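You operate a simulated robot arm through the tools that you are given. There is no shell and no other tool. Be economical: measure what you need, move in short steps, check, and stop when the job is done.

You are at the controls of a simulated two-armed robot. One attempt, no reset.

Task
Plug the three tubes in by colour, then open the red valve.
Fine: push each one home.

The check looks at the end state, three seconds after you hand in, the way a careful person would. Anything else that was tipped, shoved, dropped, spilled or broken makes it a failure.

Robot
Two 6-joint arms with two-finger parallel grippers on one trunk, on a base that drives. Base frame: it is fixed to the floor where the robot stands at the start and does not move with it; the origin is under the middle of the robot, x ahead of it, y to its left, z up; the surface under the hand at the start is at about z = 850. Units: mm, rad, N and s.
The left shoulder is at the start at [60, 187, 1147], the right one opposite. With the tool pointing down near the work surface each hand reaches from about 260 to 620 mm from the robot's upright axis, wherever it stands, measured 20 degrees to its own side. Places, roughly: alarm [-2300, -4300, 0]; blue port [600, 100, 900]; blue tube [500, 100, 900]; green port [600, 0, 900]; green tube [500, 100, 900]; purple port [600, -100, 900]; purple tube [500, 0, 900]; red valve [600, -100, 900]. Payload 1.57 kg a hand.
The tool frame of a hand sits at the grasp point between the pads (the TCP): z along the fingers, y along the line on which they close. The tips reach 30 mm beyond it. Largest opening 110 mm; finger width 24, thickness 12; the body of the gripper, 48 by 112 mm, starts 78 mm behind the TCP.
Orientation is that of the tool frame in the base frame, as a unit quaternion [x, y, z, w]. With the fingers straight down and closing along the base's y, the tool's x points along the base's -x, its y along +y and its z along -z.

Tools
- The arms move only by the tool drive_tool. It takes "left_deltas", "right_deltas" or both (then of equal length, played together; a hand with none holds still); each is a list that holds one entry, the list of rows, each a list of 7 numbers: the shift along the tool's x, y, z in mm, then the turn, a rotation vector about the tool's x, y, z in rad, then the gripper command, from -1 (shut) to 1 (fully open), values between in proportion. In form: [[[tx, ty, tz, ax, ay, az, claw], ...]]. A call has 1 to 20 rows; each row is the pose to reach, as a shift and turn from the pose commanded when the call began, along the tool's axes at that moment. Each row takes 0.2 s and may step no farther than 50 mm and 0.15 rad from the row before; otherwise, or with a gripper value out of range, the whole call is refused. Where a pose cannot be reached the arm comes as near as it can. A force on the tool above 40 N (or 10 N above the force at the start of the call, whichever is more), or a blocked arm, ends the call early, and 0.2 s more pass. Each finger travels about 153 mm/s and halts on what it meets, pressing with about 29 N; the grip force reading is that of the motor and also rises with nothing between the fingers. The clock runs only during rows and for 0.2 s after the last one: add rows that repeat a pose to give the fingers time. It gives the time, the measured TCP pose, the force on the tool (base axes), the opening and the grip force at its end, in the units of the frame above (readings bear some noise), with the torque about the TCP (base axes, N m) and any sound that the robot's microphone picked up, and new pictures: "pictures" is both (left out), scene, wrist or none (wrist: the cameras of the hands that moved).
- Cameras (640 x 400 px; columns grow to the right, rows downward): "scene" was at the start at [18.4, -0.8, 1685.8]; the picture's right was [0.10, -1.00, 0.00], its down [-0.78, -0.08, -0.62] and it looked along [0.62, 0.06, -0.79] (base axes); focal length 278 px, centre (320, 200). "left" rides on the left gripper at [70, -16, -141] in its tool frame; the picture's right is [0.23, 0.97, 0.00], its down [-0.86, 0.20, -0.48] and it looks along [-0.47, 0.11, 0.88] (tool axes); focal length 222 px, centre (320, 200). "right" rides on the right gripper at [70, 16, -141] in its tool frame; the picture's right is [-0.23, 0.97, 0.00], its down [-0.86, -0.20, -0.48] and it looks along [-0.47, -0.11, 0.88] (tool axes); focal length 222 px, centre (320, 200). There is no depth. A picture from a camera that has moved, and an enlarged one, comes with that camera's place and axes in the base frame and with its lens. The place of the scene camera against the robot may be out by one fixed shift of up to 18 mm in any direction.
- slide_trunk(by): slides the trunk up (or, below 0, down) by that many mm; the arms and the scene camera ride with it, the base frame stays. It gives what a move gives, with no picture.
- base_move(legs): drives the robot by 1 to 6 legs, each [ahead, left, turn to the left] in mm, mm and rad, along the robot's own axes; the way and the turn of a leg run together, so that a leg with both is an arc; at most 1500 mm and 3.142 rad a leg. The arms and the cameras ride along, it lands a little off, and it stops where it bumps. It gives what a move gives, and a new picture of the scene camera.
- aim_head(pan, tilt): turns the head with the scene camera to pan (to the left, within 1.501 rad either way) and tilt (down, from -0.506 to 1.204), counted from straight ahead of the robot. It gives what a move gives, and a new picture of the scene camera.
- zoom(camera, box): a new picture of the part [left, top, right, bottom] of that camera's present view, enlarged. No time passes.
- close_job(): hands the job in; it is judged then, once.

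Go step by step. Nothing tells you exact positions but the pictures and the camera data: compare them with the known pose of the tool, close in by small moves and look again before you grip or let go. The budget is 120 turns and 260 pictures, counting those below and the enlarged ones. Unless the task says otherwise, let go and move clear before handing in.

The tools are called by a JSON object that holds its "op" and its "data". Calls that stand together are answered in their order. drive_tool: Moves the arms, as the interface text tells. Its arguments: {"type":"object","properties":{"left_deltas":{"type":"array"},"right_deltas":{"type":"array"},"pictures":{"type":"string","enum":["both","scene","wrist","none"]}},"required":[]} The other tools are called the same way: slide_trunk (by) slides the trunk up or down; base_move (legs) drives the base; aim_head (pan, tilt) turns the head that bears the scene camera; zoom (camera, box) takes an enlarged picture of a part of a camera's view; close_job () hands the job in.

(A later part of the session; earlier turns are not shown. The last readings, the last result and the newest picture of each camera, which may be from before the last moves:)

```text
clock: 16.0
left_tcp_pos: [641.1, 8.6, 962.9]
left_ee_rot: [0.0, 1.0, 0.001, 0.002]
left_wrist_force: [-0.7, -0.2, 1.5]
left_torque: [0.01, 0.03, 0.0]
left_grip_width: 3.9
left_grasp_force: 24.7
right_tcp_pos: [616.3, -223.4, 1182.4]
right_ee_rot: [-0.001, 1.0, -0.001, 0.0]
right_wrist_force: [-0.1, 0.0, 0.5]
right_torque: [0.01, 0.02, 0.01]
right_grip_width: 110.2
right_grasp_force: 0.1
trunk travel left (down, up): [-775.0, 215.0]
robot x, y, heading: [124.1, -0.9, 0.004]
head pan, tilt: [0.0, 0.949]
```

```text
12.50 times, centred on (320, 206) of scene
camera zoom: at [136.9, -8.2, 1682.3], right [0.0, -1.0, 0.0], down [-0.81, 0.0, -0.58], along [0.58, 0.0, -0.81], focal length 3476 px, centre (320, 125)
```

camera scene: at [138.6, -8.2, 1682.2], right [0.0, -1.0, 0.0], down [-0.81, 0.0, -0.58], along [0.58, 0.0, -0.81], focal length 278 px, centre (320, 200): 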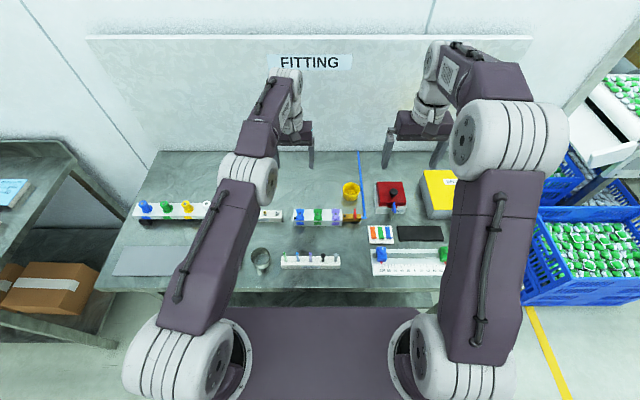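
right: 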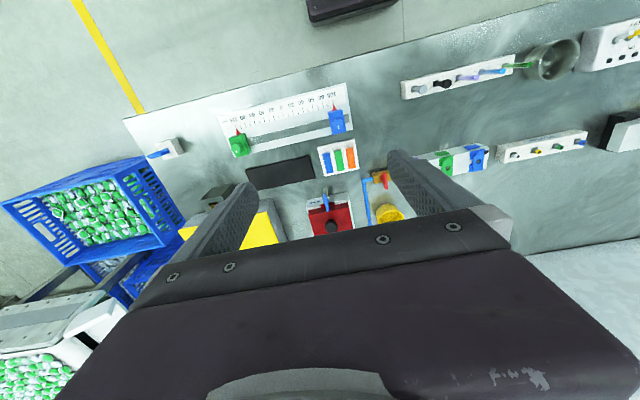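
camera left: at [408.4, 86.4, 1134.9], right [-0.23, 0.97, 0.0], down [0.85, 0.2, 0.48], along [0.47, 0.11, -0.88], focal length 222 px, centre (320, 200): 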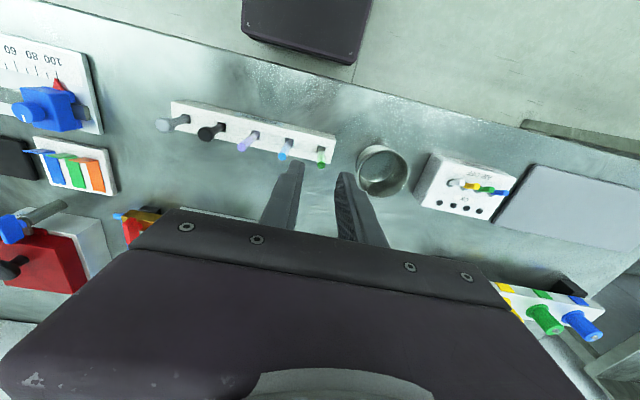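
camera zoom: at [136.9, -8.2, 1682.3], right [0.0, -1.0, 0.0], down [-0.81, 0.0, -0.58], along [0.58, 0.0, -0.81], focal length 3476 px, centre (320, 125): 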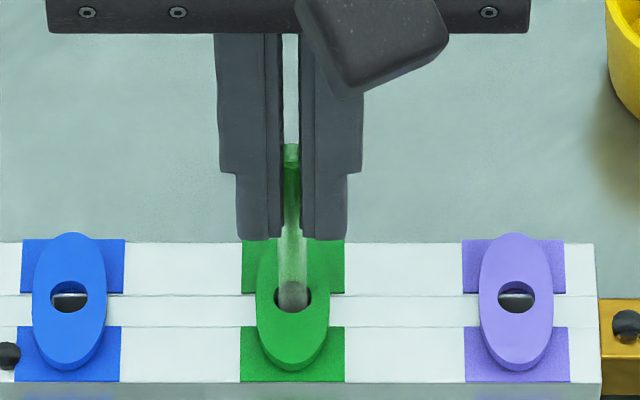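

The tube end is centred in the hole. Pushing down in small steps while watching the force.

{"op": "drive_tool", "data": {"left_deltas": [[[0, 0.3, 3, 0, 0, 0, -1], [0, 0.3, 6, 0, 0, 0, -1], [0, 0.3, 9, 0, 0, 0, -1], [0, 0.3, 12, 0, 0, 0, -1]]], "pictures": "none"}}

{"op": "zoom", "data": {"camera": "left", "box": [290, 130, 370, 180]}}

{"op": "zoom", "data": {"camera": "scene", "box": [295, 190, 345, 222]}}

```text
clock: 17.0
left_tcp_pos: [639.5, 9.0, 951.2]
left_ee_rot: [-0.001, 1.0, -0.001, 0.0]
left_wrist_force: [-2.0, 0.4, 2.6]
left_torque: [0.0, 0.09, 0.0]
left_grip_width: 4.0
left_grasp_force: 24.3
right_tcp_pos: [615.7, -223.2, 1183.3]
right_ee_rot: [-0.001, 1.0, 0.0, 0.0]
right_wrist_force: [-0.4, -0.4, 0.0]
right_torque: [0.02, 0.03, 0.0]
right_grip_width: 110.0
right_grasp_force: 0.0
trunk travel left (down, up): [-775.0, 215.0]
robot x, y, heading: [119.8, -0.1, -0.002]
head pan, tilt: [0.0, 0.949]
```

```text
8.00 times, centred on (330, 155) of left
camera zoom: at [570.3, -9.0, 1092.3], right [-0.23, 0.97, 0.0], down [0.85, 0.2, 0.48], along [0.47, 0.11, -0.88], focal length 1777 px, centre (240, 560)
```

zoom: 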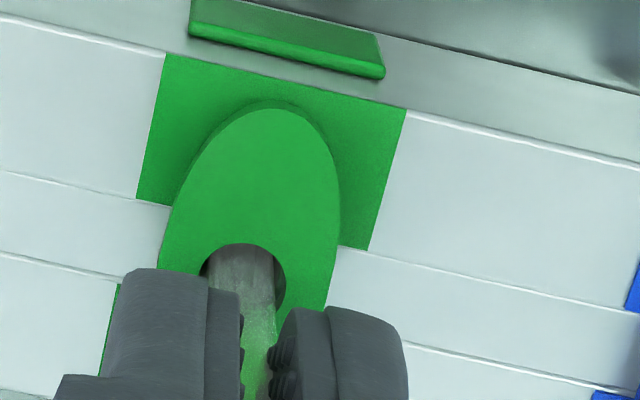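

```text
12.50 times, centred on (320, 206) of scene
camera zoom: at [136.4, -8.2, 1682.4], right [0.0, -1.0, 0.0], down [-0.81, 0.0, -0.58], along [0.58, 0.0, -0.81], focal length 3476 px, centre (320, 125)
```

zoom: 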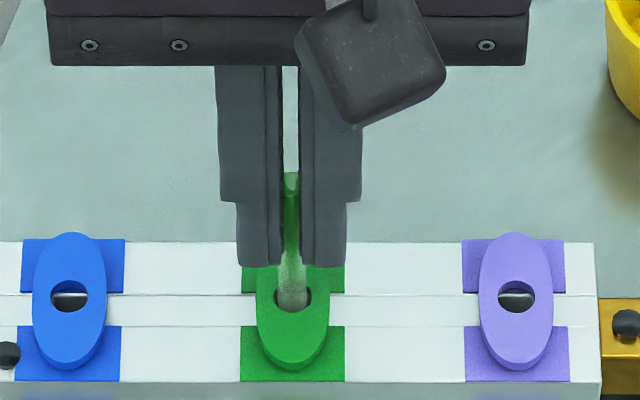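

It's entering smoothly with about 2.6 N. Continuing down; fingertips will still clear the collar.

{"op": "drive_tool", "data": {"left_deltas": [[[0.5, 0, 3, 0, 0, 0, -1], [0.5, 0, 6, 0, 0, 0, -1], [0.5, 0, 9, 0, 0, 0, -1], [0.5, 0, 11, 0, 0, 0, -1]]], "pictures": "none"}}

{"op": "zoom", "data": {"camera": "left", "box": [290, 130, 370, 180]}}

{"op": "zoom", "data": {"camera": "scene", "box": [295, 190, 345, 222]}}

```text
clock: 18.0
left_tcp_pos: [639.6, 8.3, 942.2]
left_ee_rot: [0.0, 1.0, 0.001, 0.002]
left_wrist_force: [0.1, -1.3, 18.3]
left_torque: [-0.03, 0.02, -0.01]
left_grip_width: 4.3
left_grasp_force: 25.2
right_tcp_pos: [614.6, -222.5, 1184.0]
right_ee_rot: [-0.001, 1.0, 0.0, 0.001]
right_wrist_force: [-0.1, 0.7, -0.5]
right_torque: [0.01, 0.02, 0.04]
right_grip_width: 109.9
right_grasp_force: 0.0
trunk travel left (down, up): [-775.0, 215.0]
robot x, y, heading: [122.1, 2.1, -0.001]
head pan, tilt: [0.0, 0.949]
```

```text
8.00 times, centred on (330, 155) of left
camera zoom: at [569.6, -8.6, 1083.0], right [-0.23, 0.97, 0.0], down [0.85, 0.2, 0.48], along [0.47, 0.11, -0.88], focal length 1777 px, centre (240, 560)
```

zoom: 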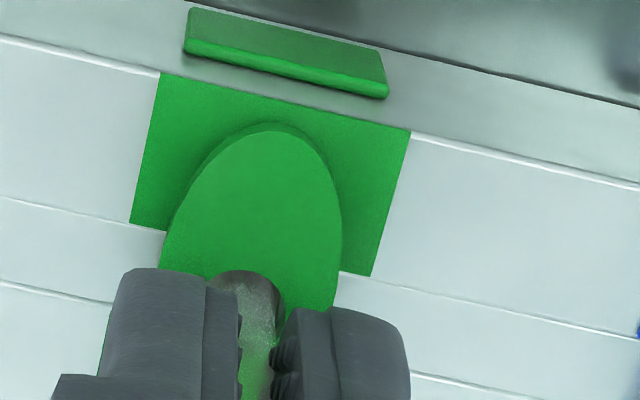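

```text
12.50 times, centred on (320, 206) of scene
camera zoom: at [134.3, -8.5, 1682.5], right [0.0, -1.0, 0.0], down [-0.81, 0.0, -0.58], along [0.58, 0.0, -0.81], focal length 3476 px, centre (320, 125)
```

zoom: 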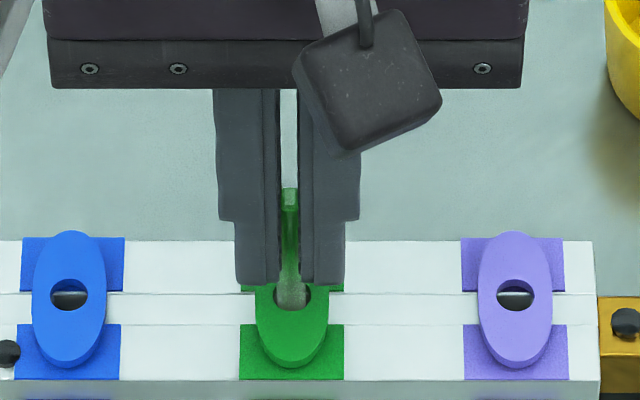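

Resistance rose to 18 N with no slip in the grip. That is probably the seal, so I'll push further.

{"op": "drive_tool", "data": {"left_deltas": [[[0, 0, 3, 0, 0, 0, -1], [0, 0, 6, 0, 0, 0, -1], [0, 0, 9, 0, 0, 0, -1], [0, 0, 9, 0, 0, 0, -1]]], "pictures": "none"}}

{"op": "zoom", "data": {"camera": "left", "box": [290, 130, 370, 180]}}

{"op": "zoom", "data": {"camera": "scene", "box": [295, 190, 345, 222]}}

```text
clock: 18.8
left_tcp_pos: [639.5, 7.9, 938.0]
left_ee_rot: [0.0, 1.0, 0.0, 0.005]
left_wrist_force: [-10.4, 1.4, 22.2]
left_torque: [0.06, 0.72, -0.02]
left_grip_width: 4.4
left_grasp_force: 25.0
right_tcp_pos: [613.5, -222.9, 1183.6]
right_ee_rot: [-0.001, 1.0, 0.0, 0.002]
right_wrist_force: [-0.4, 0.6, 0.7]
right_torque: [0.02, -0.01, 0.0]
right_grip_width: 109.9
right_grasp_force: 0.0
trunk travel left (down, up): [-775.0, 215.0]
robot x, y, heading: [117.7, -0.5, 0.005]
head pan, tilt: [0.0, 0.949]
stopped in row 3 (left hand): the force on the tool passed its limit at 43 N (the readings are from after the stop); the commanded pose is now the measured one
```

```text
8.00 times, centred on (330, 155) of left
camera zoom: at [568.9, -8.9, 1078.5], right [-0.23, 0.97, 0.0], down [0.85, 0.2, 0.49], along [0.47, 0.11, -0.87], focal length 1777 px, centre (240, 560)
```

zoom: 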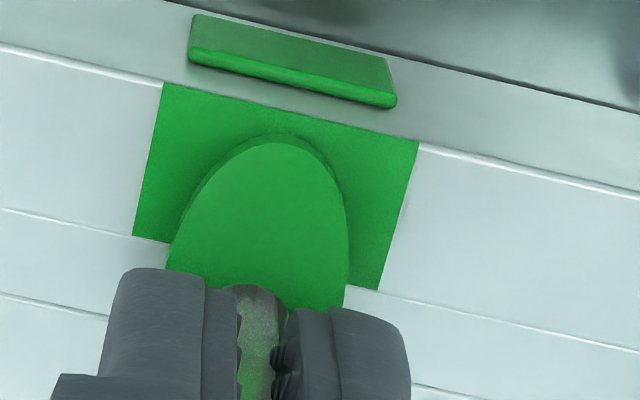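

```text
12.50 times, centred on (320, 206) of scene
camera zoom: at [132.3, -8.0, 1682.3], right [0.0, -1.0, 0.0], down [-0.81, 0.0, -0.58], along [0.58, 0.0, -0.81], focal length 3476 px, centre (320, 125)
```

zoom: 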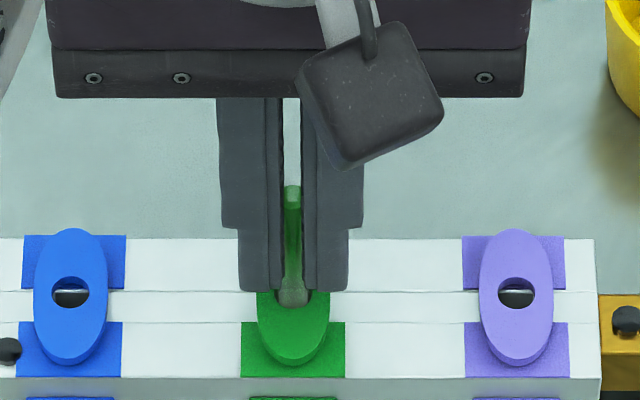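

The tube slipped about 5 mm in the grip at 43 N and didn't go deeper, with no click heard. I'll release, go up, and look at how it sits before pushing on its top.

{"op": "drive_tool", "data": {"left_deltas": [[[0, 0, -1, 0, 0, 0, -0.6], [0, 0, -1, 0, 0, 0, -0.6], [0, 0, -20, 0, 0, 0, -0.6], [0, 0, -50, 0, 0, 0, -0.6], [0, 0, -50, 0, 0, 0, -1], [0, 0, -50, 0, 0, 0, -1]]], "pictures": "none"}}

{"op": "zoom", "data": {"camera": "left", "box": [290, 120, 390, 182]}}

{"op": "zoom", "data": {"camera": "scene", "box": [295, 190, 345, 222]}}

{"op": "zoom", "data": {"camera": "right", "box": [400, 60, 500, 122]}}

```text
clock: 20.2
left_tcp_pos: [640.7, 7.1, 985.3]
left_ee_rot: [-0.001, 1.0, -0.001, 0.003]
left_wrist_force: [-0.7, -0.6, -0.1]
left_torque: [0.01, -0.01, -0.01]
left_grip_width: 0.0
left_grasp_force: 21.2
right_tcp_pos: [617.6, -222.4, 1182.5]
right_ee_rot: [-0.001, 1.0, 0.0, 0.0]
right_wrist_force: [0.0, -0.1, 0.9]
right_torque: [-0.02, 0.02, -0.02]
right_grip_width: 110.0
right_grasp_force: 0.1
trunk travel left (down, up): [-775.0, 215.0]
robot x, y, heading: [117.9, -0.0, 0.003]
head pan, tilt: [0.0, 0.949]
```

```text
6.40 times, centred on (340, 151) of left
camera zoom: at [571.2, -9.7, 1126.6], right [-0.23, 0.97, 0.0], down [0.85, 0.2, 0.48], along [0.47, 0.11, -0.88], focal length 1422 px, centre (192, 514)
```

zoom: 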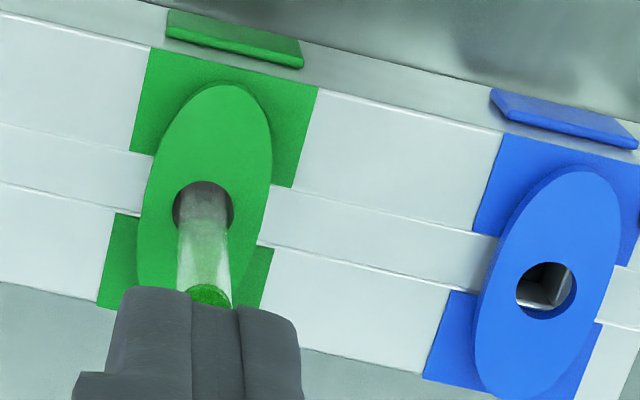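

```text
12.50 times, centred on (320, 206) of scene
camera zoom: at [137.6, -8.2, 1682.3], right [0.0, -1.0, 0.0], down [-0.81, 0.0, -0.58], along [0.58, 0.0, -0.81], focal length 3476 px, centre (320, 125)
```

zoom: 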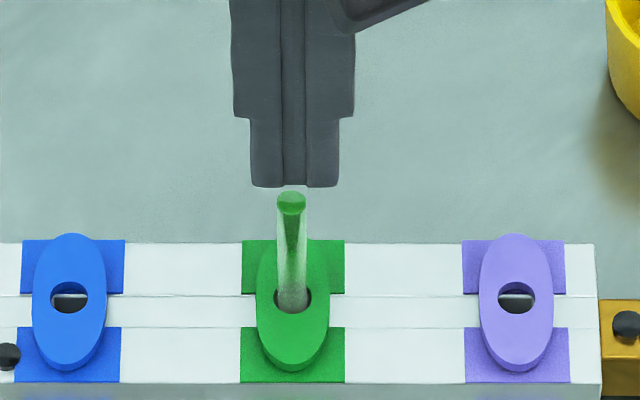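

```text
6.40 times, centred on (450, 91) of right
camera zoom: at [546.4, -207.2, 1323.1], right [0.23, 0.97, 0.0], down [0.86, -0.2, 0.48], along [0.47, -0.11, -0.88], focal length 1422 px, centre (-512, 898)
```

zoom: 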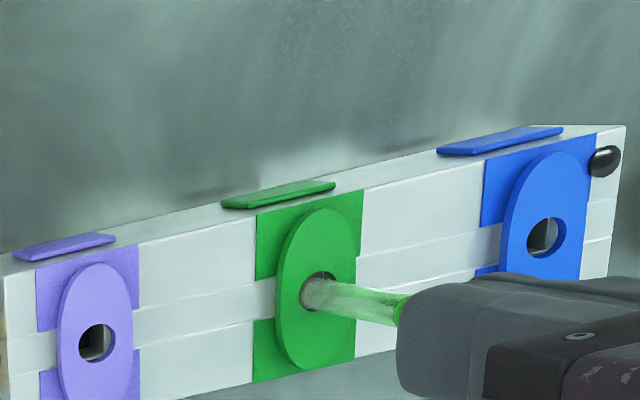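

The tube stands upright in the hole with about 35 mm showing. Now I'll press on its top with the closed fingertips.

{"op": "drive_tool", "data": {"left_deltas": [[[0, 0, 10, 0, 0, 0, -1], [0, 0, 18, 0, 0, 0, -1], [0, 0, 21, 0, 0, 0, -1], [0, 0, 23, 0, 0, 0, -1], [0, 0, 25, 0, 0, 0, -1], [0, 0, 27, 0, 0, 0, -1], [0, 0, 29, 0, 0, 0, -1], [0, 0, 31, 0, 0, 0, -1], [0, 0, 33, 0, 0, 0, -1], [0, 0, 35, 0, 0, 0, -1]]], "pictures": "none"}}

{"op": "zoom", "data": {"camera": "scene", "box": [295, 190, 345, 222]}}

```text
clock: 21.1
left_tcp_pos: [645.9, 5.9, 971.8]
left_ee_rot: [-0.001, 1.0, -0.003, 0.011]
left_wrist_force: [-5.3, -0.5, 28.7]
left_torque: [0.04, 0.32, 0.0]
left_grip_width: 0.1
left_grasp_force: 22.1
right_tcp_pos: [614.8, -221.7, 1183.1]
right_ee_rot: [0.0, 1.0, 0.0, 0.001]
right_wrist_force: [0.3, -0.2, -0.2]
right_torque: [-0.03, 0.04, 0.0]
right_grip_width: 109.9
right_grasp_force: 0.0
trunk travel left (down, up): [-775.0, 215.0]
robot x, y, heading: [122.1, 1.2, 0.005]
head pan, tilt: [0.0, 0.949]
stopped in row 4 (left hand): the force on the tool passed its limit at 44 N (the readings are from after the stop); the commanded pose is now the measured one
```

```text
12.50 times, centred on (320, 206) of scene
camera zoom: at [134.3, -8.1, 1682.5], right [0.0, -1.0, 0.0], down [-0.81, 0.0, -0.58], along [0.58, 0.0, -0.81], focal length 3476 px, centre (320, 125)
```

zoom: 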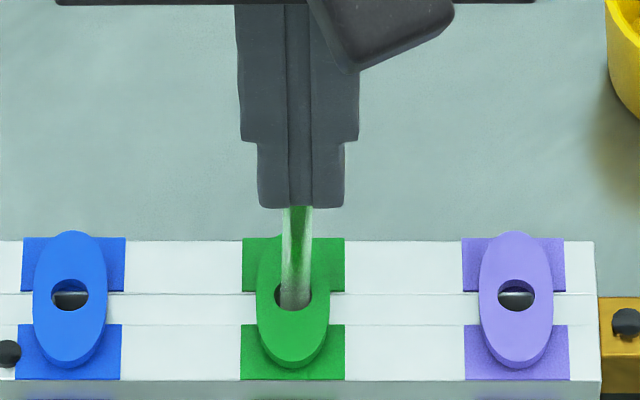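

At 44 N it still doesn't move, so this is either the stop or a ledge. I'll back off and look straight down into the still-empty blue hole to see how deep it is.

{"op": "drive_tool", "data": {"left_deltas": [[[0, 0, -30, 0, 0, 0, -1], [-20, 35, -35, 0, 0, 0, -1], [-50, 70, -35, 0, 0, 0, -1], [-62, 77, -10, 0, 0, 0, -1], [-62, 77, -10, 0, 0, 0, -1]]], "pictures": "wrist"}}

{"op": "zoom", "data": {"camera": "left", "box": [280, 50, 360, 100]}}

{"op": "zoom", "data": {"camera": "left", "box": [180, 30, 340, 130]}}

```text
clock: 22.3
left_tcp_pos: [706.9, 84.1, 977.3]
left_ee_rot: [0.0, 1.0, -0.002, 0.008]
left_wrist_force: [-0.1, 0.2, 0.5]
left_torque: [0.01, -0.01, 0.02]
left_grip_width: 0.0
left_grasp_force: 21.6
right_tcp_pos: [616.7, -222.7, 1181.8]
right_ee_rot: [-0.002, 1.0, 0.0, -0.001]
right_wrist_force: [0.1, -0.1, -0.1]
right_torque: [-0.01, -0.01, 0.02]
right_grip_width: 109.9
right_grasp_force: 0.1
trunk travel left (down, up): [-775.0, 215.0]
robot x, y, heading: [121.5, -0.8, -0.001]
head pan, tilt: [0.0, 0.949]
camera left: at [635.0, 67.7, 1116.6], right [-0.23, 0.97, -0.01], down [0.85, 0.2, 0.49], along [0.48, 0.1, -0.87], focal length 222 px, centre (320, 200)
```

left: 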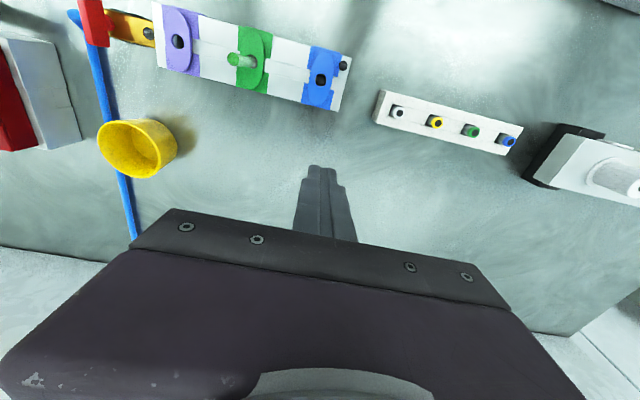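

```text
8.00 times, centred on (320, 75) of left
camera zoom: at [635.0, 67.7, 1116.6], right [-0.23, 0.97, -0.01], down [0.85, 0.2, 0.49], along [0.48, 0.1, -0.87], focal length 1777 px, centre (320, 1200)
```

zoom: 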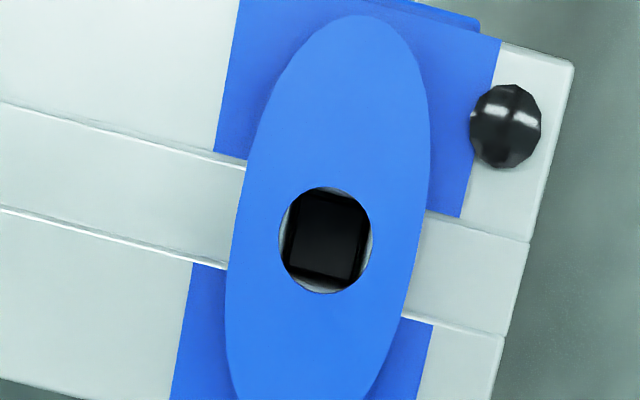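

```text
4.00 times, centred on (260, 80) of left
camera zoom: at [635.0, 67.7, 1116.6], right [-0.23, 0.97, -0.01], down [0.85, 0.2, 0.49], along [0.48, 0.1, -0.87], focal length 888 px, centre (560, 680)
```

zoom: 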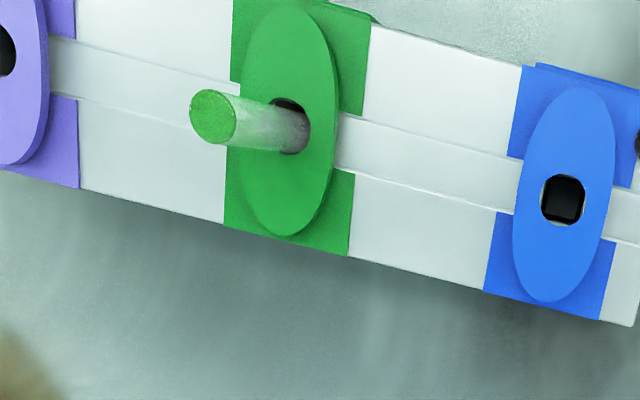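

The hole has a square bore that may go deeper than the green tube has gone. I'll shift the camera 40 mm to gauge the bore's depth by parallax.

{"op": "drive_tool", "data": {"left_deltas": [[[40, 0, 0, 0, 0, 0, -1], [40, 0, 0, 0, 0, 0, -1]]], "pictures": "none"}}

{"op": "zoom", "data": {"camera": "left", "box": [290, 100, 350, 138]}}

{"op": "zoom", "data": {"camera": "left", "box": [200, 70, 360, 170]}}

```text
clock: 22.9
left_tcp_pos: [667.6, 85.2, 976.0]
left_ee_rot: [0.0, 1.0, -0.003, 0.007]
left_wrist_force: [0.0, 0.5, 0.4]
left_torque: [0.02, 0.01, 0.01]
left_grip_width: 0.0
left_grasp_force: 21.2
right_tcp_pos: [617.0, -222.6, 1180.6]
right_ee_rot: [-0.001, 1.0, -0.001, 0.0]
right_wrist_force: [0.9, 0.6, -0.9]
right_torque: [0.0, 0.0, -0.01]
right_grip_width: 110.0
right_grasp_force: 0.1
trunk travel left (down, up): [-775.0, 215.0]
robot x, y, heading: [122.6, 0.7, 0.003]
head pan, tilt: [0.0, 0.949]
```

```text
10.53 times, centred on (320, 119) of left
camera zoom: at [595.9, 68.1, 1116.6], right [-0.23, 0.97, -0.01], down [0.85, 0.2, 0.49], along [0.48, 0.1, -0.87], focal length 2338 px, centre (320, 1053)
```

zoom: 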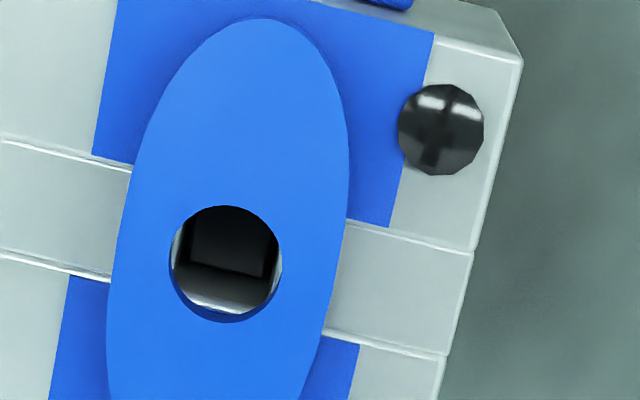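

```text
4.00 times, centred on (280, 120) of left
camera zoom: at [595.9, 68.1, 1116.6], right [-0.23, 0.97, -0.01], down [0.85, 0.2, 0.49], along [0.48, 0.1, -0.87], focal length 888 px, centre (480, 520)
```

zoom: 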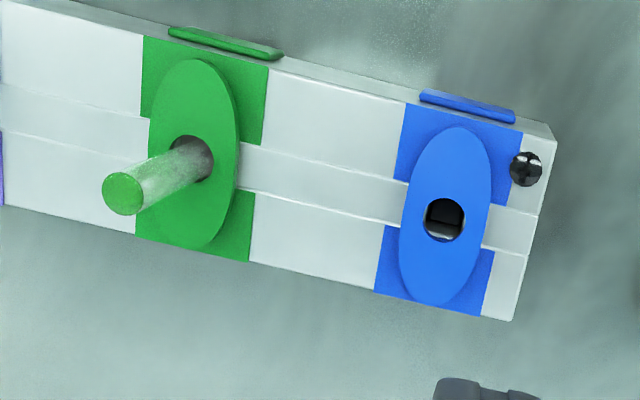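

By parallax the bore floor is at about 875–880, matching the green tube's end (about 872), so the green tube is on the hard stop at 44 N and is home. Next, the blue tube: going above it and levelling the hand.

{"op": "drive_tool", "data": {"left_deltas": [[[30, -3, -24, -0.006, 0.014, 0, -1], [75, -8, -24, -0.006, 0.014, 0, -1], [120, -12, -24, -0.006, 0.014, 0, -1], [160, -16, -20, -0.006, 0.014, 0, -0.5], [188, -19, -18, -0.006, 0.014, 0, -0.5], [188, -19, -18, -0.006, 0.014, 0, -0.5]]], "pictures": "none"}}

{"op": "zoom", "data": {"camera": "left", "box": [240, 100, 400, 200]}}

{"op": "zoom", "data": {"camera": "scene", "box": [270, 195, 370, 270]}}

```text
clock: 24.3
left_tcp_pos: [478.1, 62.7, 993.7]
left_ee_rot: [-0.001, 1.0, 0.0, 0.001]
left_wrist_force: [0.0, 0.7, -0.6]
left_torque: [0.03, 0.03, 0.03]
left_grip_width: 27.5
left_grasp_force: 0.1
right_tcp_pos: [616.7, -222.7, 1180.9]
right_ee_rot: [0.0, 1.0, 0.0, 0.0]
right_wrist_force: [-0.3, -0.6, -0.1]
right_torque: [0.0, 0.0, -0.03]
right_grip_width: 109.8
right_grasp_force: 0.0
trunk travel left (down, up): [-775.0, 215.0]
robot x, y, heading: [118.5, -2.0, 0.004]
head pan, tilt: [0.0, 0.949]
```

```text
4.00 times, centred on (320, 150) of left
camera zoom: at [408.4, 46.3, 1133.7], right [-0.23, 0.97, 0.0], down [0.85, 0.2, 0.48], along [0.47, 0.11, -0.88], focal length 888 px, centre (320, 400)
```

zoom: 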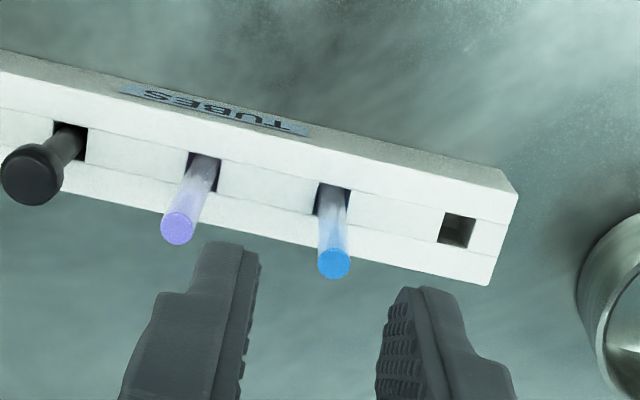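

```text
5.33 times, centred on (320, 232) of scene
camera zoom: at [138.0, -8.0, 1682.3], right [0.0, -1.0, 0.0], down [-0.81, 0.0, -0.58], along [0.58, 0.0, -0.81], focal length 1483 px, centre (320, 27)
```

zoom: 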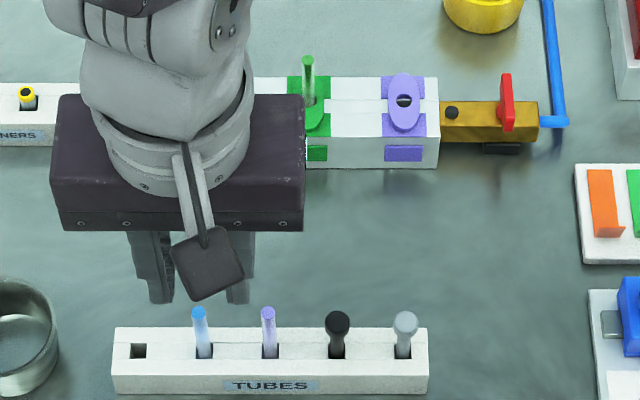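

The blue tube is 2–3 mm left of the hand's line. Adjusting, descending, gripping and lifting.

{"op": "drive_tool", "data": {"left_deltas": [[[-1, 3.3, 10, 0, 0, 0, -0.5], [-1, 3.3, 35, 0, 0, 0, -0.5], [-1, 3.3, 61, 0, 0, 0, -0.5], [-1, 3.3, 61, 0, 0, 0, -0.5], [-1, 3.3, 61, 0, 0, 0, -0.8], [-1, 3.3, 61, 0, 0, 0, -1], [-1, 3.3, 61, 0, 0, 0, -1], [-1, 3.3, 61, 0, 0, 0, -1]]], "pictures": "none"}}

{"op": "zoom", "data": {"camera": "left", "box": [240, 100, 400, 200]}}

```text
clock: 26.1
left_tcp_pos: [478.7, 66.1, 931.6]
left_ee_rot: [-0.001, 1.0, 0.0, 0.001]
left_wrist_force: [-0.6, 0.6, 1.4]
left_torque: [0.02, 0.01, 0.0]
left_grip_width: 0.0
left_grasp_force: 21.3
right_tcp_pos: [617.4, -222.5, 1181.9]
right_ee_rot: [-0.001, 1.0, 0.001, 0.001]
right_wrist_force: [0.7, 0.0, -0.8]
right_torque: [-0.01, 0.0, 0.0]
right_grip_width: 109.9
right_grasp_force: 0.0
trunk travel left (down, up): [-775.0, 215.0]
robot x, y, heading: [120.7, 2.5, -0.003]
head pan, tilt: [0.0, 0.949]
```

```text
4.00 times, centred on (320, 150) of left
camera zoom: at [409.1, 50.1, 1072.2], right [-0.23, 0.97, 0.0], down [0.85, 0.2, 0.48], along [0.47, 0.11, -0.88], focal length 888 px, centre (320, 400)
```

zoom: 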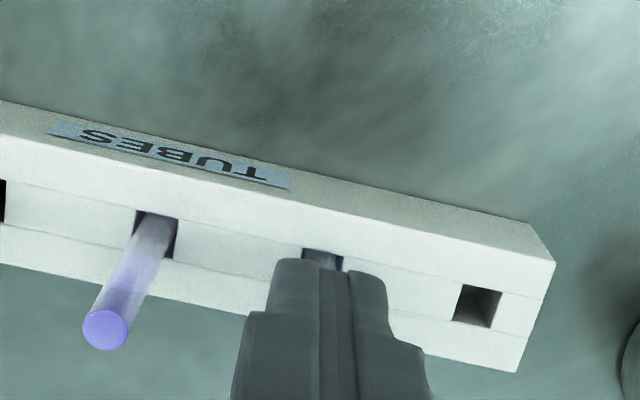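

Same 0 reading as with green's first close; lifting a little to see whether it's held.

{"op": "drive_tool", "data": {"left_deltas": [[[0, 0, -8, 0, 0, 0, -1], [0, 0, -16, 0, 0, 0, -1], [0, 0, -25, 0, 0, 0, -1]]], "pictures": "none"}}

{"op": "zoom", "data": {"camera": "left", "box": [240, 100, 400, 200]}}

```text
clock: 26.9
left_tcp_pos: [478.2, 67.6, 956.2]
left_ee_rot: [-0.001, 1.0, 0.0, 0.001]
left_wrist_force: [0.1, -0.4, 0.5]
left_torque: [-0.01, 0.01, -0.03]
left_grip_width: 4.3
left_grasp_force: 24.2
right_tcp_pos: [616.6, -222.5, 1181.3]
right_ee_rot: [-0.001, 1.0, -0.001, 0.001]
right_wrist_force: [-0.1, -0.5, -0.3]
right_torque: [0.02, 0.01, 0.03]
right_grip_width: 110.0
right_grasp_force: 0.2
trunk travel left (down, up): [-775.0, 215.0]
robot x, y, heading: [121.3, -1.4, 0.003]
head pan, tilt: [0.0, 0.949]
```

```text
4.00 times, centred on (320, 150) of left
camera zoom: at [408.5, 49.9, 1097.0], right [-0.23, 0.97, 0.0], down [0.85, 0.2, 0.48], along [0.47, 0.11, -0.88], focal length 888 px, centre (320, 400)
```

zoom: 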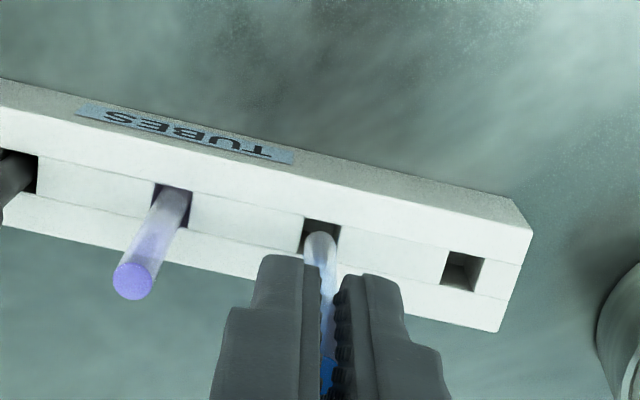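

Blue tube is held. Raising and carrying it to above the blue port.

{"op": "drive_tool", "data": {"left_deltas": [[[0, 0, -30, 0, 0, 0, -1], [0, 0, -63, 0, 0, 0, -1], [-40, 0, -63, 0, 0, 0, -1], [-80, 0, -63, 0, 0, 0, -1], [-120, 1, -63, 0, 0, 0, -1], [-162, 1, -63, 0, 0, 0, -1], [-162, 1, -33, 0, 0, 0, -1], [-162, 1, -33, 0, 0, 0, -1], [-162, 1, -33, 0, 0, 0, -1]]], "pictures": "none"}}

{"op": "zoom", "data": {"camera": "left", "box": [280, 120, 380, 182]}}

{"op": "zoom", "data": {"camera": "scene", "box": [280, 190, 330, 222]}}

```text
clock: 28.9
left_tcp_pos: [641.9, 70.7, 988.6]
left_ee_rot: [-0.001, 1.0, -0.001, 0.0]
left_wrist_force: [0.2, -0.3, 0.1]
left_torque: [-0.02, 0.05, -0.01]
left_grip_width: 4.1
left_grasp_force: 24.3
right_tcp_pos: [617.6, -223.1, 1182.0]
right_ee_rot: [-0.001, 1.0, 0.0, 0.001]
right_wrist_force: [0.3, -0.3, 0.0]
right_torque: [0.01, 0.01, 0.02]
right_grip_width: 110.0
right_grasp_force: 0.0
trunk travel left (down, up): [-775.0, 215.0]
robot x, y, heading: [121.6, -1.5, 0.007]
head pan, tilt: [0.0, 0.949]
```

```text
6.40 times, centred on (330, 151) of left
camera zoom: at [572.0, 53.5, 1129.3], right [-0.23, 0.97, 0.0], down [0.85, 0.2, 0.48], along [0.47, 0.11, -0.88], focal length 1422 px, centre (256, 514)
```

zoom: 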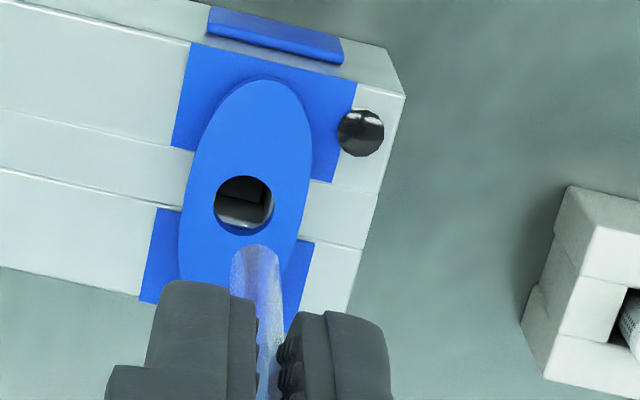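

```text
12.50 times, centred on (305, 206) of scene
camera zoom: at [138.0, -8.1, 1682.3], right [0.0, -1.0, 0.0], down [-0.81, 0.0, -0.58], along [0.58, 0.0, -0.81], focal length 3476 px, centre (508, 125)
```

zoom: 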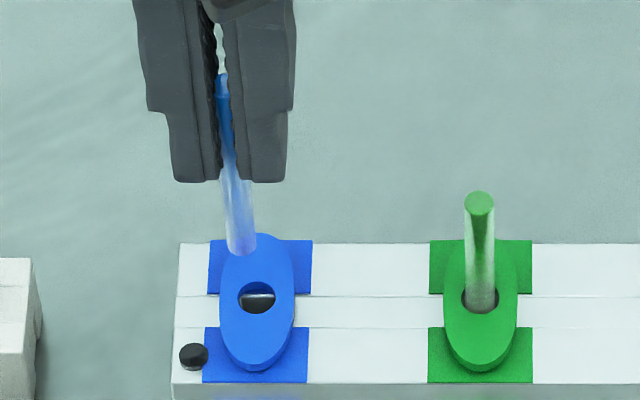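

Blue tube end needs about -1.4 x and -2.1 y. Applying that and lowering toward the rim.

{"op": "drive_tool", "data": {"left_deltas": [[[1.4, -2.1, 0, 0, 0, 0, -1], [1.4, -2.1, 8, 0, 0, 0, -1], [1.4, -2.1, 16, 0, 0, 0, -1], [1.4, -2.1, 16, 0, 0, 0, -1]]], "pictures": "none"}}

{"op": "zoom", "data": {"camera": "left", "box": [290, 130, 370, 180]}}

{"op": "zoom", "data": {"camera": "scene", "box": [280, 190, 330, 222]}}

```text
clock: 29.9
left_tcp_pos: [640.9, 67.1, 972.4]
left_ee_rot: [-0.001, 1.0, 0.0, 0.001]
left_wrist_force: [-0.4, 0.8, -0.1]
left_torque: [0.01, 0.0, -0.01]
left_grip_width: 3.9
left_grasp_force: 24.6
right_tcp_pos: [616.4, -223.6, 1181.7]
right_ee_rot: [-0.001, 1.0, 0.0, 0.0]
right_wrist_force: [-0.2, -0.6, 0.1]
right_torque: [-0.01, 0.0, -0.01]
right_grip_width: 110.0
right_grasp_force: 0.0
trunk travel left (down, up): [-775.0, 215.0]
robot x, y, heading: [122.1, 1.3, 0.002]
head pan, tilt: [0.0, 0.949]
```

```text
8.00 times, centred on (330, 155) of left
camera zoom: at [570.9, 50.3, 1113.9], right [-0.23, 0.97, 0.0], down [0.85, 0.2, 0.48], along [0.47, 0.11, -0.88], focal length 1777 px, centre (240, 560)
```

zoom: 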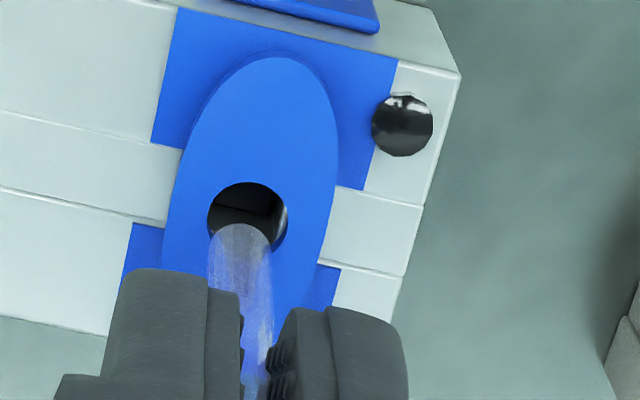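

```text
12.50 times, centred on (305, 206) of scene
camera zoom: at [136.9, -8.2, 1682.3], right [0.0, -1.0, 0.0], down [-0.81, 0.0, -0.58], along [0.58, 0.0, -0.81], focal length 3476 px, centre (508, 125)
```

zoom: 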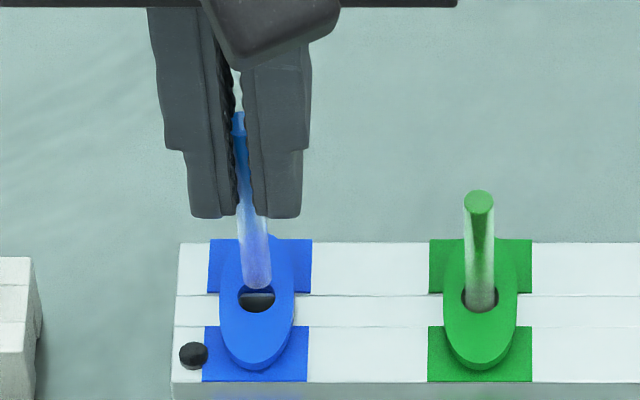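

Nearly aligned: shift -0.9 x, +0.5 y, and lower into the hole.

{"op": "drive_tool", "data": {"left_deltas": [[[0.9, 0.5, 0, 0, 0, 0, -1], [0.9, 0.5, 3, 0, 0, 0, -1], [0.9, 0.5, 6, 0, 0, 0, -1], [0.9, 0.5, 9, 0, 0, 0, -1], [0.9, 0.5, 13, 0, 0, 0, -1], [0.9, 0.5, 13, 0, 0, 0, -1]]], "pictures": "none"}}

{"op": "zoom", "data": {"camera": "left", "box": [290, 130, 370, 180]}}

{"op": "zoom", "data": {"camera": "scene", "box": [280, 190, 330, 222]}}

```text
clock: 31.3
left_tcp_pos: [639.9, 67.1, 960.5]
left_ee_rot: [-0.001, 1.0, 0.0, 0.001]
left_wrist_force: [-1.2, -0.3, 0.5]
left_torque: [0.01, 0.07, 0.04]
left_grip_width: 4.0
left_grasp_force: 24.4
right_tcp_pos: [616.1, -223.3, 1181.4]
right_ee_rot: [0.0, 1.0, 0.0, 0.0]
right_wrist_force: [0.5, -0.5, 0.9]
right_torque: [0.02, 0.0, 0.01]
right_grip_width: 110.1
right_grasp_force: 0.0
trunk travel left (down, up): [-775.0, 215.0]
robot x, y, heading: [120.1, 1.9, 0.003]
head pan, tilt: [0.0, 0.949]
```

```text
8.00 times, centred on (330, 155) of left
camera zoom: at [570.2, 50.3, 1101.5], right [-0.23, 0.97, 0.0], down [0.85, 0.2, 0.48], along [0.47, 0.11, -0.88], focal length 1777 px, centre (240, 560)
```

zoom: 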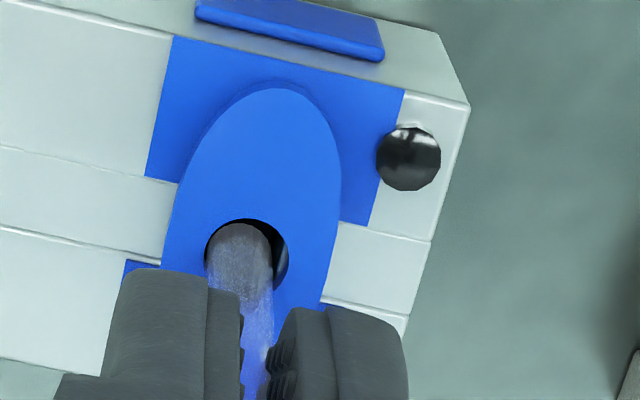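

```text
12.50 times, centred on (305, 206) of scene
camera zoom: at [136.8, -8.2, 1682.3], right [0.0, -1.0, 0.0], down [-0.81, 0.0, -0.58], along [0.58, 0.0, -0.81], focal length 3476 px, centre (508, 125)
```

zoom: 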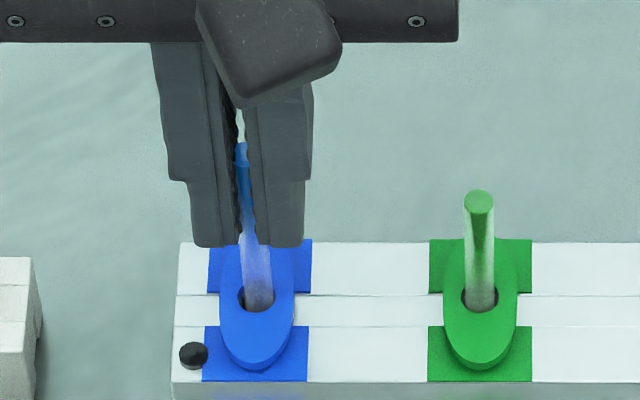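

The blue tube has entered. Pushing it down in small steps until it meets the stop.

{"op": "drive_tool", "data": {"left_deltas": [[[0.3, 0.5, 4, 0, 0, 0, -1], [0.3, 0.5, 8, 0, 0, 0, -1], [0.3, 0.5, 12, 0, 0, 0, -1], [0.3, 0.5, 15, 0, 0, 0, -1], [0.3, 0.5, 17, 0, 0, 0, -1], [0.3, 0.5, 19, 0, 0, 0, -1], [0.3, 0.5, 21, 0, 0, 0, -1], [0.3, 0.5, 23, 0, 0, 0, -1]]], "pictures": "none"}}

{"op": "zoom", "data": {"camera": "scene", "box": [280, 190, 330, 222]}}

```text
clock: 33.1
left_tcp_pos: [638.8, 66.8, 938.9]
left_ee_rot: [-0.001, 1.0, 0.0, 0.002]
left_wrist_force: [0.4, 0.6, 19.1]
left_torque: [0.09, -0.08, -0.02]
left_grip_width: 4.4
left_grasp_force: 24.9
right_tcp_pos: [614.9, -223.3, 1184.3]
right_ee_rot: [-0.001, 1.0, 0.0, 0.001]
right_wrist_force: [0.0, 0.4, 0.7]
right_torque: [-0.01, 0.03, -0.04]
right_grip_width: 109.9
right_grasp_force: 0.1
trunk travel left (down, up): [-775.0, 215.0]
robot x, y, heading: [117.7, -5.0, 0.003]
head pan, tilt: [0.0, 0.949]
```

```text
12.50 times, centred on (305, 206) of scene
camera zoom: at [134.4, -8.3, 1682.5], right [0.0, -1.0, 0.0], down [-0.81, 0.0, -0.58], along [0.58, 0.0, -0.81], focal length 3476 px, centre (508, 125)
```

zoom: 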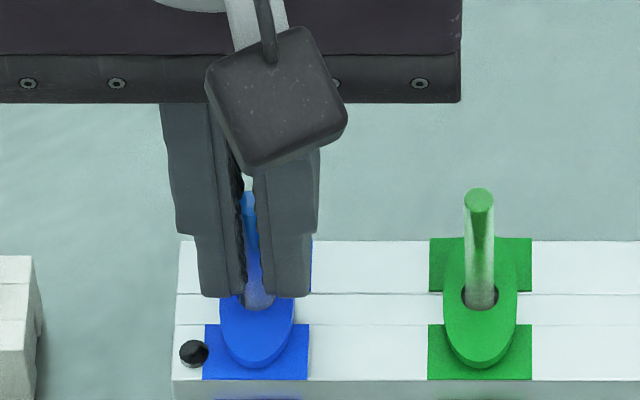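

Blue's top is now level with green's, on the stop at 19 N. Releasing it, rising, and going on to the purple tube.

{"op": "drive_tool", "data": {"left_deltas": [[[0, 0, -2, 0, 0, 0, -0.7], [0, 0, -2, 0, 0, 0, -0.7], [0, 0, -30, 0, 0, 0, -0.7], [0, 0, -70, 0, 0, 0, -0.7], [40, -10, -70, 0, 0, 0, -0.7], [80, -20, -70, 0, 0, 0, -0.5], [120, -30, -70, 0, 0, 0, -0.5], [160, -39, -56, 0, 0, 0, -0.5], [160, -39, -56, 0, 0, 0, -0.5]]], "pictures": "none"}}

{"op": "zoom", "data": {"camera": "left", "box": [240, 100, 400, 200]}}

{"op": "zoom", "data": {"camera": "scene", "box": [270, 190, 370, 252]}}

```text
clock: 35.1
left_tcp_pos: [478.7, 27.5, 992.2]
left_ee_rot: [0.0, 1.0, 0.0, 0.002]
left_wrist_force: [-0.1, -0.1, 1.3]
left_torque: [0.0, 0.02, 0.0]
left_grip_width: 27.6
left_grasp_force: 0.0
right_tcp_pos: [617.2, -222.5, 1181.0]
right_ee_rot: [-0.001, 1.0, 0.0, 0.0]
right_wrist_force: [0.7, 0.5, 0.5]
right_torque: [-0.02, 0.01, 0.01]
right_grip_width: 110.1
right_grasp_force: 0.0
trunk travel left (down, up): [-775.0, 215.0]
robot x, y, heading: [122.6, 3.1, 0.004]
head pan, tilt: [0.0, 0.949]
```

```text
4.00 times, centred on (320, 150) of left
camera zoom: at [409.1, 10.5, 1133.8], right [-0.23, 0.97, 0.0], down [0.85, 0.2, 0.48], along [0.47, 0.11, -0.88], focal length 888 px, centre (320, 400)
```

zoom: 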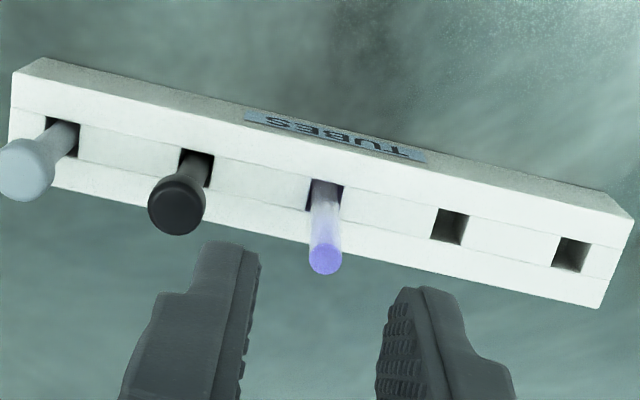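

```text
6.40 times, centred on (320, 221) of scene
camera zoom: at [138.0, -7.9, 1682.3], right [0.0, -1.0, 0.0], down [-0.81, 0.0, -0.58], along [0.58, 0.0, -0.81], focal length 1780 px, centre (320, 66)
```

zoom: 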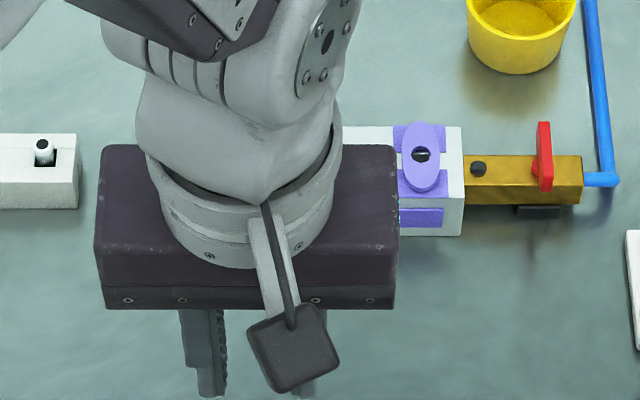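

Purple tube is lined up. Descending with a slightly narrower opening because of the black stopper, then gripping and lifting.

{"op": "drive_tool", "data": {"left_deltas": [[[-1, 1, 0, 0, 0, 0, -0.6], [-1, 1, 20, 0, 0, 0, -0.6], [-1, 1, 40, 0, 0, 0, -0.6], [-1, 1, 59, 0, 0, 0, -0.6], [-1, 1, 59, 0, 0, 0, -0.6], [-1, 1, 59, 0, 0, 0, -1], [-1, 1, 59, 0, 0, 0, -1], [-1, 1, 59, 0, 0, 0, -1], [-1, 1, 45, 0, 0, 0, -1], [-1, 1, 30, 0, 0, 0, -1], [-1, 1, 0, 0, 0, 0, -1], [-1, 1, -30, 0, 0, 0, -1], [-1, 1, -30, 0, 0, 0, -1]]], "pictures": "none"}}

{"op": "zoom", "data": {"camera": "left", "box": [240, 100, 400, 200]}}

```text
clock: 37.9
left_tcp_pos: [481.4, 29.7, 1023.0]
left_ee_rot: [-0.001, 1.0, 0.0, -0.001]
left_wrist_force: [0.3, -0.5, 0.3]
left_torque: [-0.01, 0.04, 0.0]
left_grip_width: 3.7
left_grasp_force: 24.2
right_tcp_pos: [616.5, -224.4, 1180.9]
right_ee_rot: [-0.001, 1.0, 0.0, 0.0]
right_wrist_force: [0.3, -0.3, -0.1]
right_torque: [0.01, -0.01, -0.01]
right_grip_width: 110.0
right_grasp_force: 0.1
trunk travel left (down, up): [-775.0, 215.0]
robot x, y, heading: [121.2, -1.8, 0.005]
head pan, tilt: [0.0, 0.949]
```

```text
4.00 times, centred on (320, 150) of left
camera zoom: at [410.3, 12.7, 1164.3], right [-0.23, 0.97, 0.0], down [0.85, 0.2, 0.48], along [0.47, 0.11, -0.88], focal length 888 px, centre (320, 400)
```

zoom: 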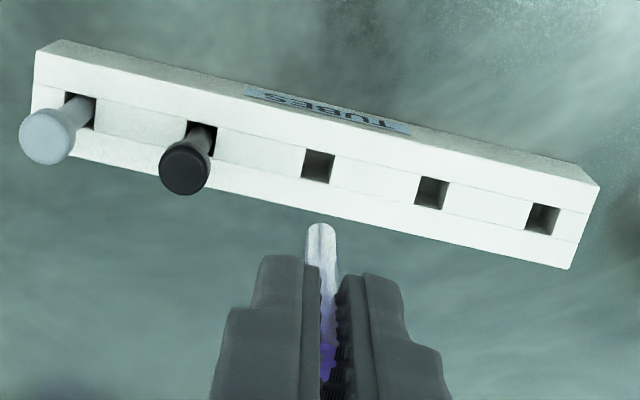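

Purple tube held, other items undisturbed. Carrying it to above the purple port.

{"op": "drive_tool", "data": {"left_deltas": [[[-20, -30, 0, 0, 0, 0, -1], [-40, -60, 0, 0, 0, 0, -1], [-80, -79, 0, 0, 0, 0, -1], [-120, -79, 0, 0, 0, 0, -1], [-160, -79, 0, 0, 0, 0, -1], [-160, -79, 34, 0, 0, 0, -1], [-160, -79, 34, 0, 0, 0, -1], [-160, -79, 34, 0, 0, 0, -1]]], "pictures": "none"}}

{"op": "zoom", "data": {"camera": "left", "box": [280, 120, 380, 182]}}

{"op": "zoom", "data": {"camera": "scene", "box": [310, 190, 360, 222]}}

```text
clock: 39.7
left_tcp_pos: [637.7, -49.1, 991.3]
left_ee_rot: [-0.001, 1.0, 0.0, -0.001]
left_wrist_force: [-0.4, -0.4, -0.1]
left_torque: [0.01, 0.01, -0.01]
left_grip_width: 3.9
left_grasp_force: 24.9
right_tcp_pos: [616.7, -221.2, 1181.3]
right_ee_rot: [-0.001, 1.0, 0.0, 0.0]
right_wrist_force: [0.5, 0.2, 0.3]
right_torque: [-0.01, -0.06, 0.06]
right_grip_width: 110.2
right_grasp_force: 0.0
trunk travel left (down, up): [-775.0, 215.0]
robot x, y, heading: [118.5, -2.2, 0.002]
head pan, tilt: [0.0, 0.949]
```

```text
6.40 times, centred on (330, 151) of left
camera zoom: at [568.6, -66.7, 1131.4], right [-0.23, 0.97, 0.0], down [0.85, 0.2, 0.48], along [0.47, 0.11, -0.88], focal length 1422 px, centre (256, 514)
```

zoom: 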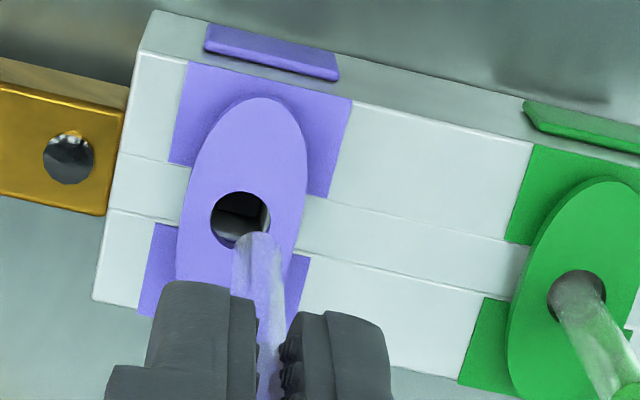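

```text
12.50 times, centred on (335, 206) of scene
camera zoom: at [137.6, -8.2, 1682.3], right [0.0, -1.0, 0.0], down [-0.81, 0.0, -0.58], along [0.58, 0.0, -0.81], focal length 3476 px, centre (132, 125)
```

zoom: 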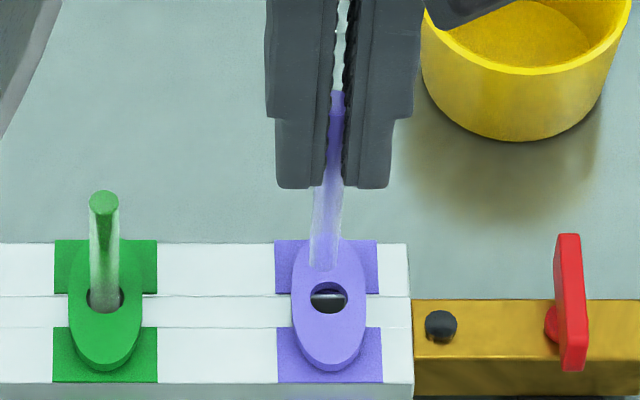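

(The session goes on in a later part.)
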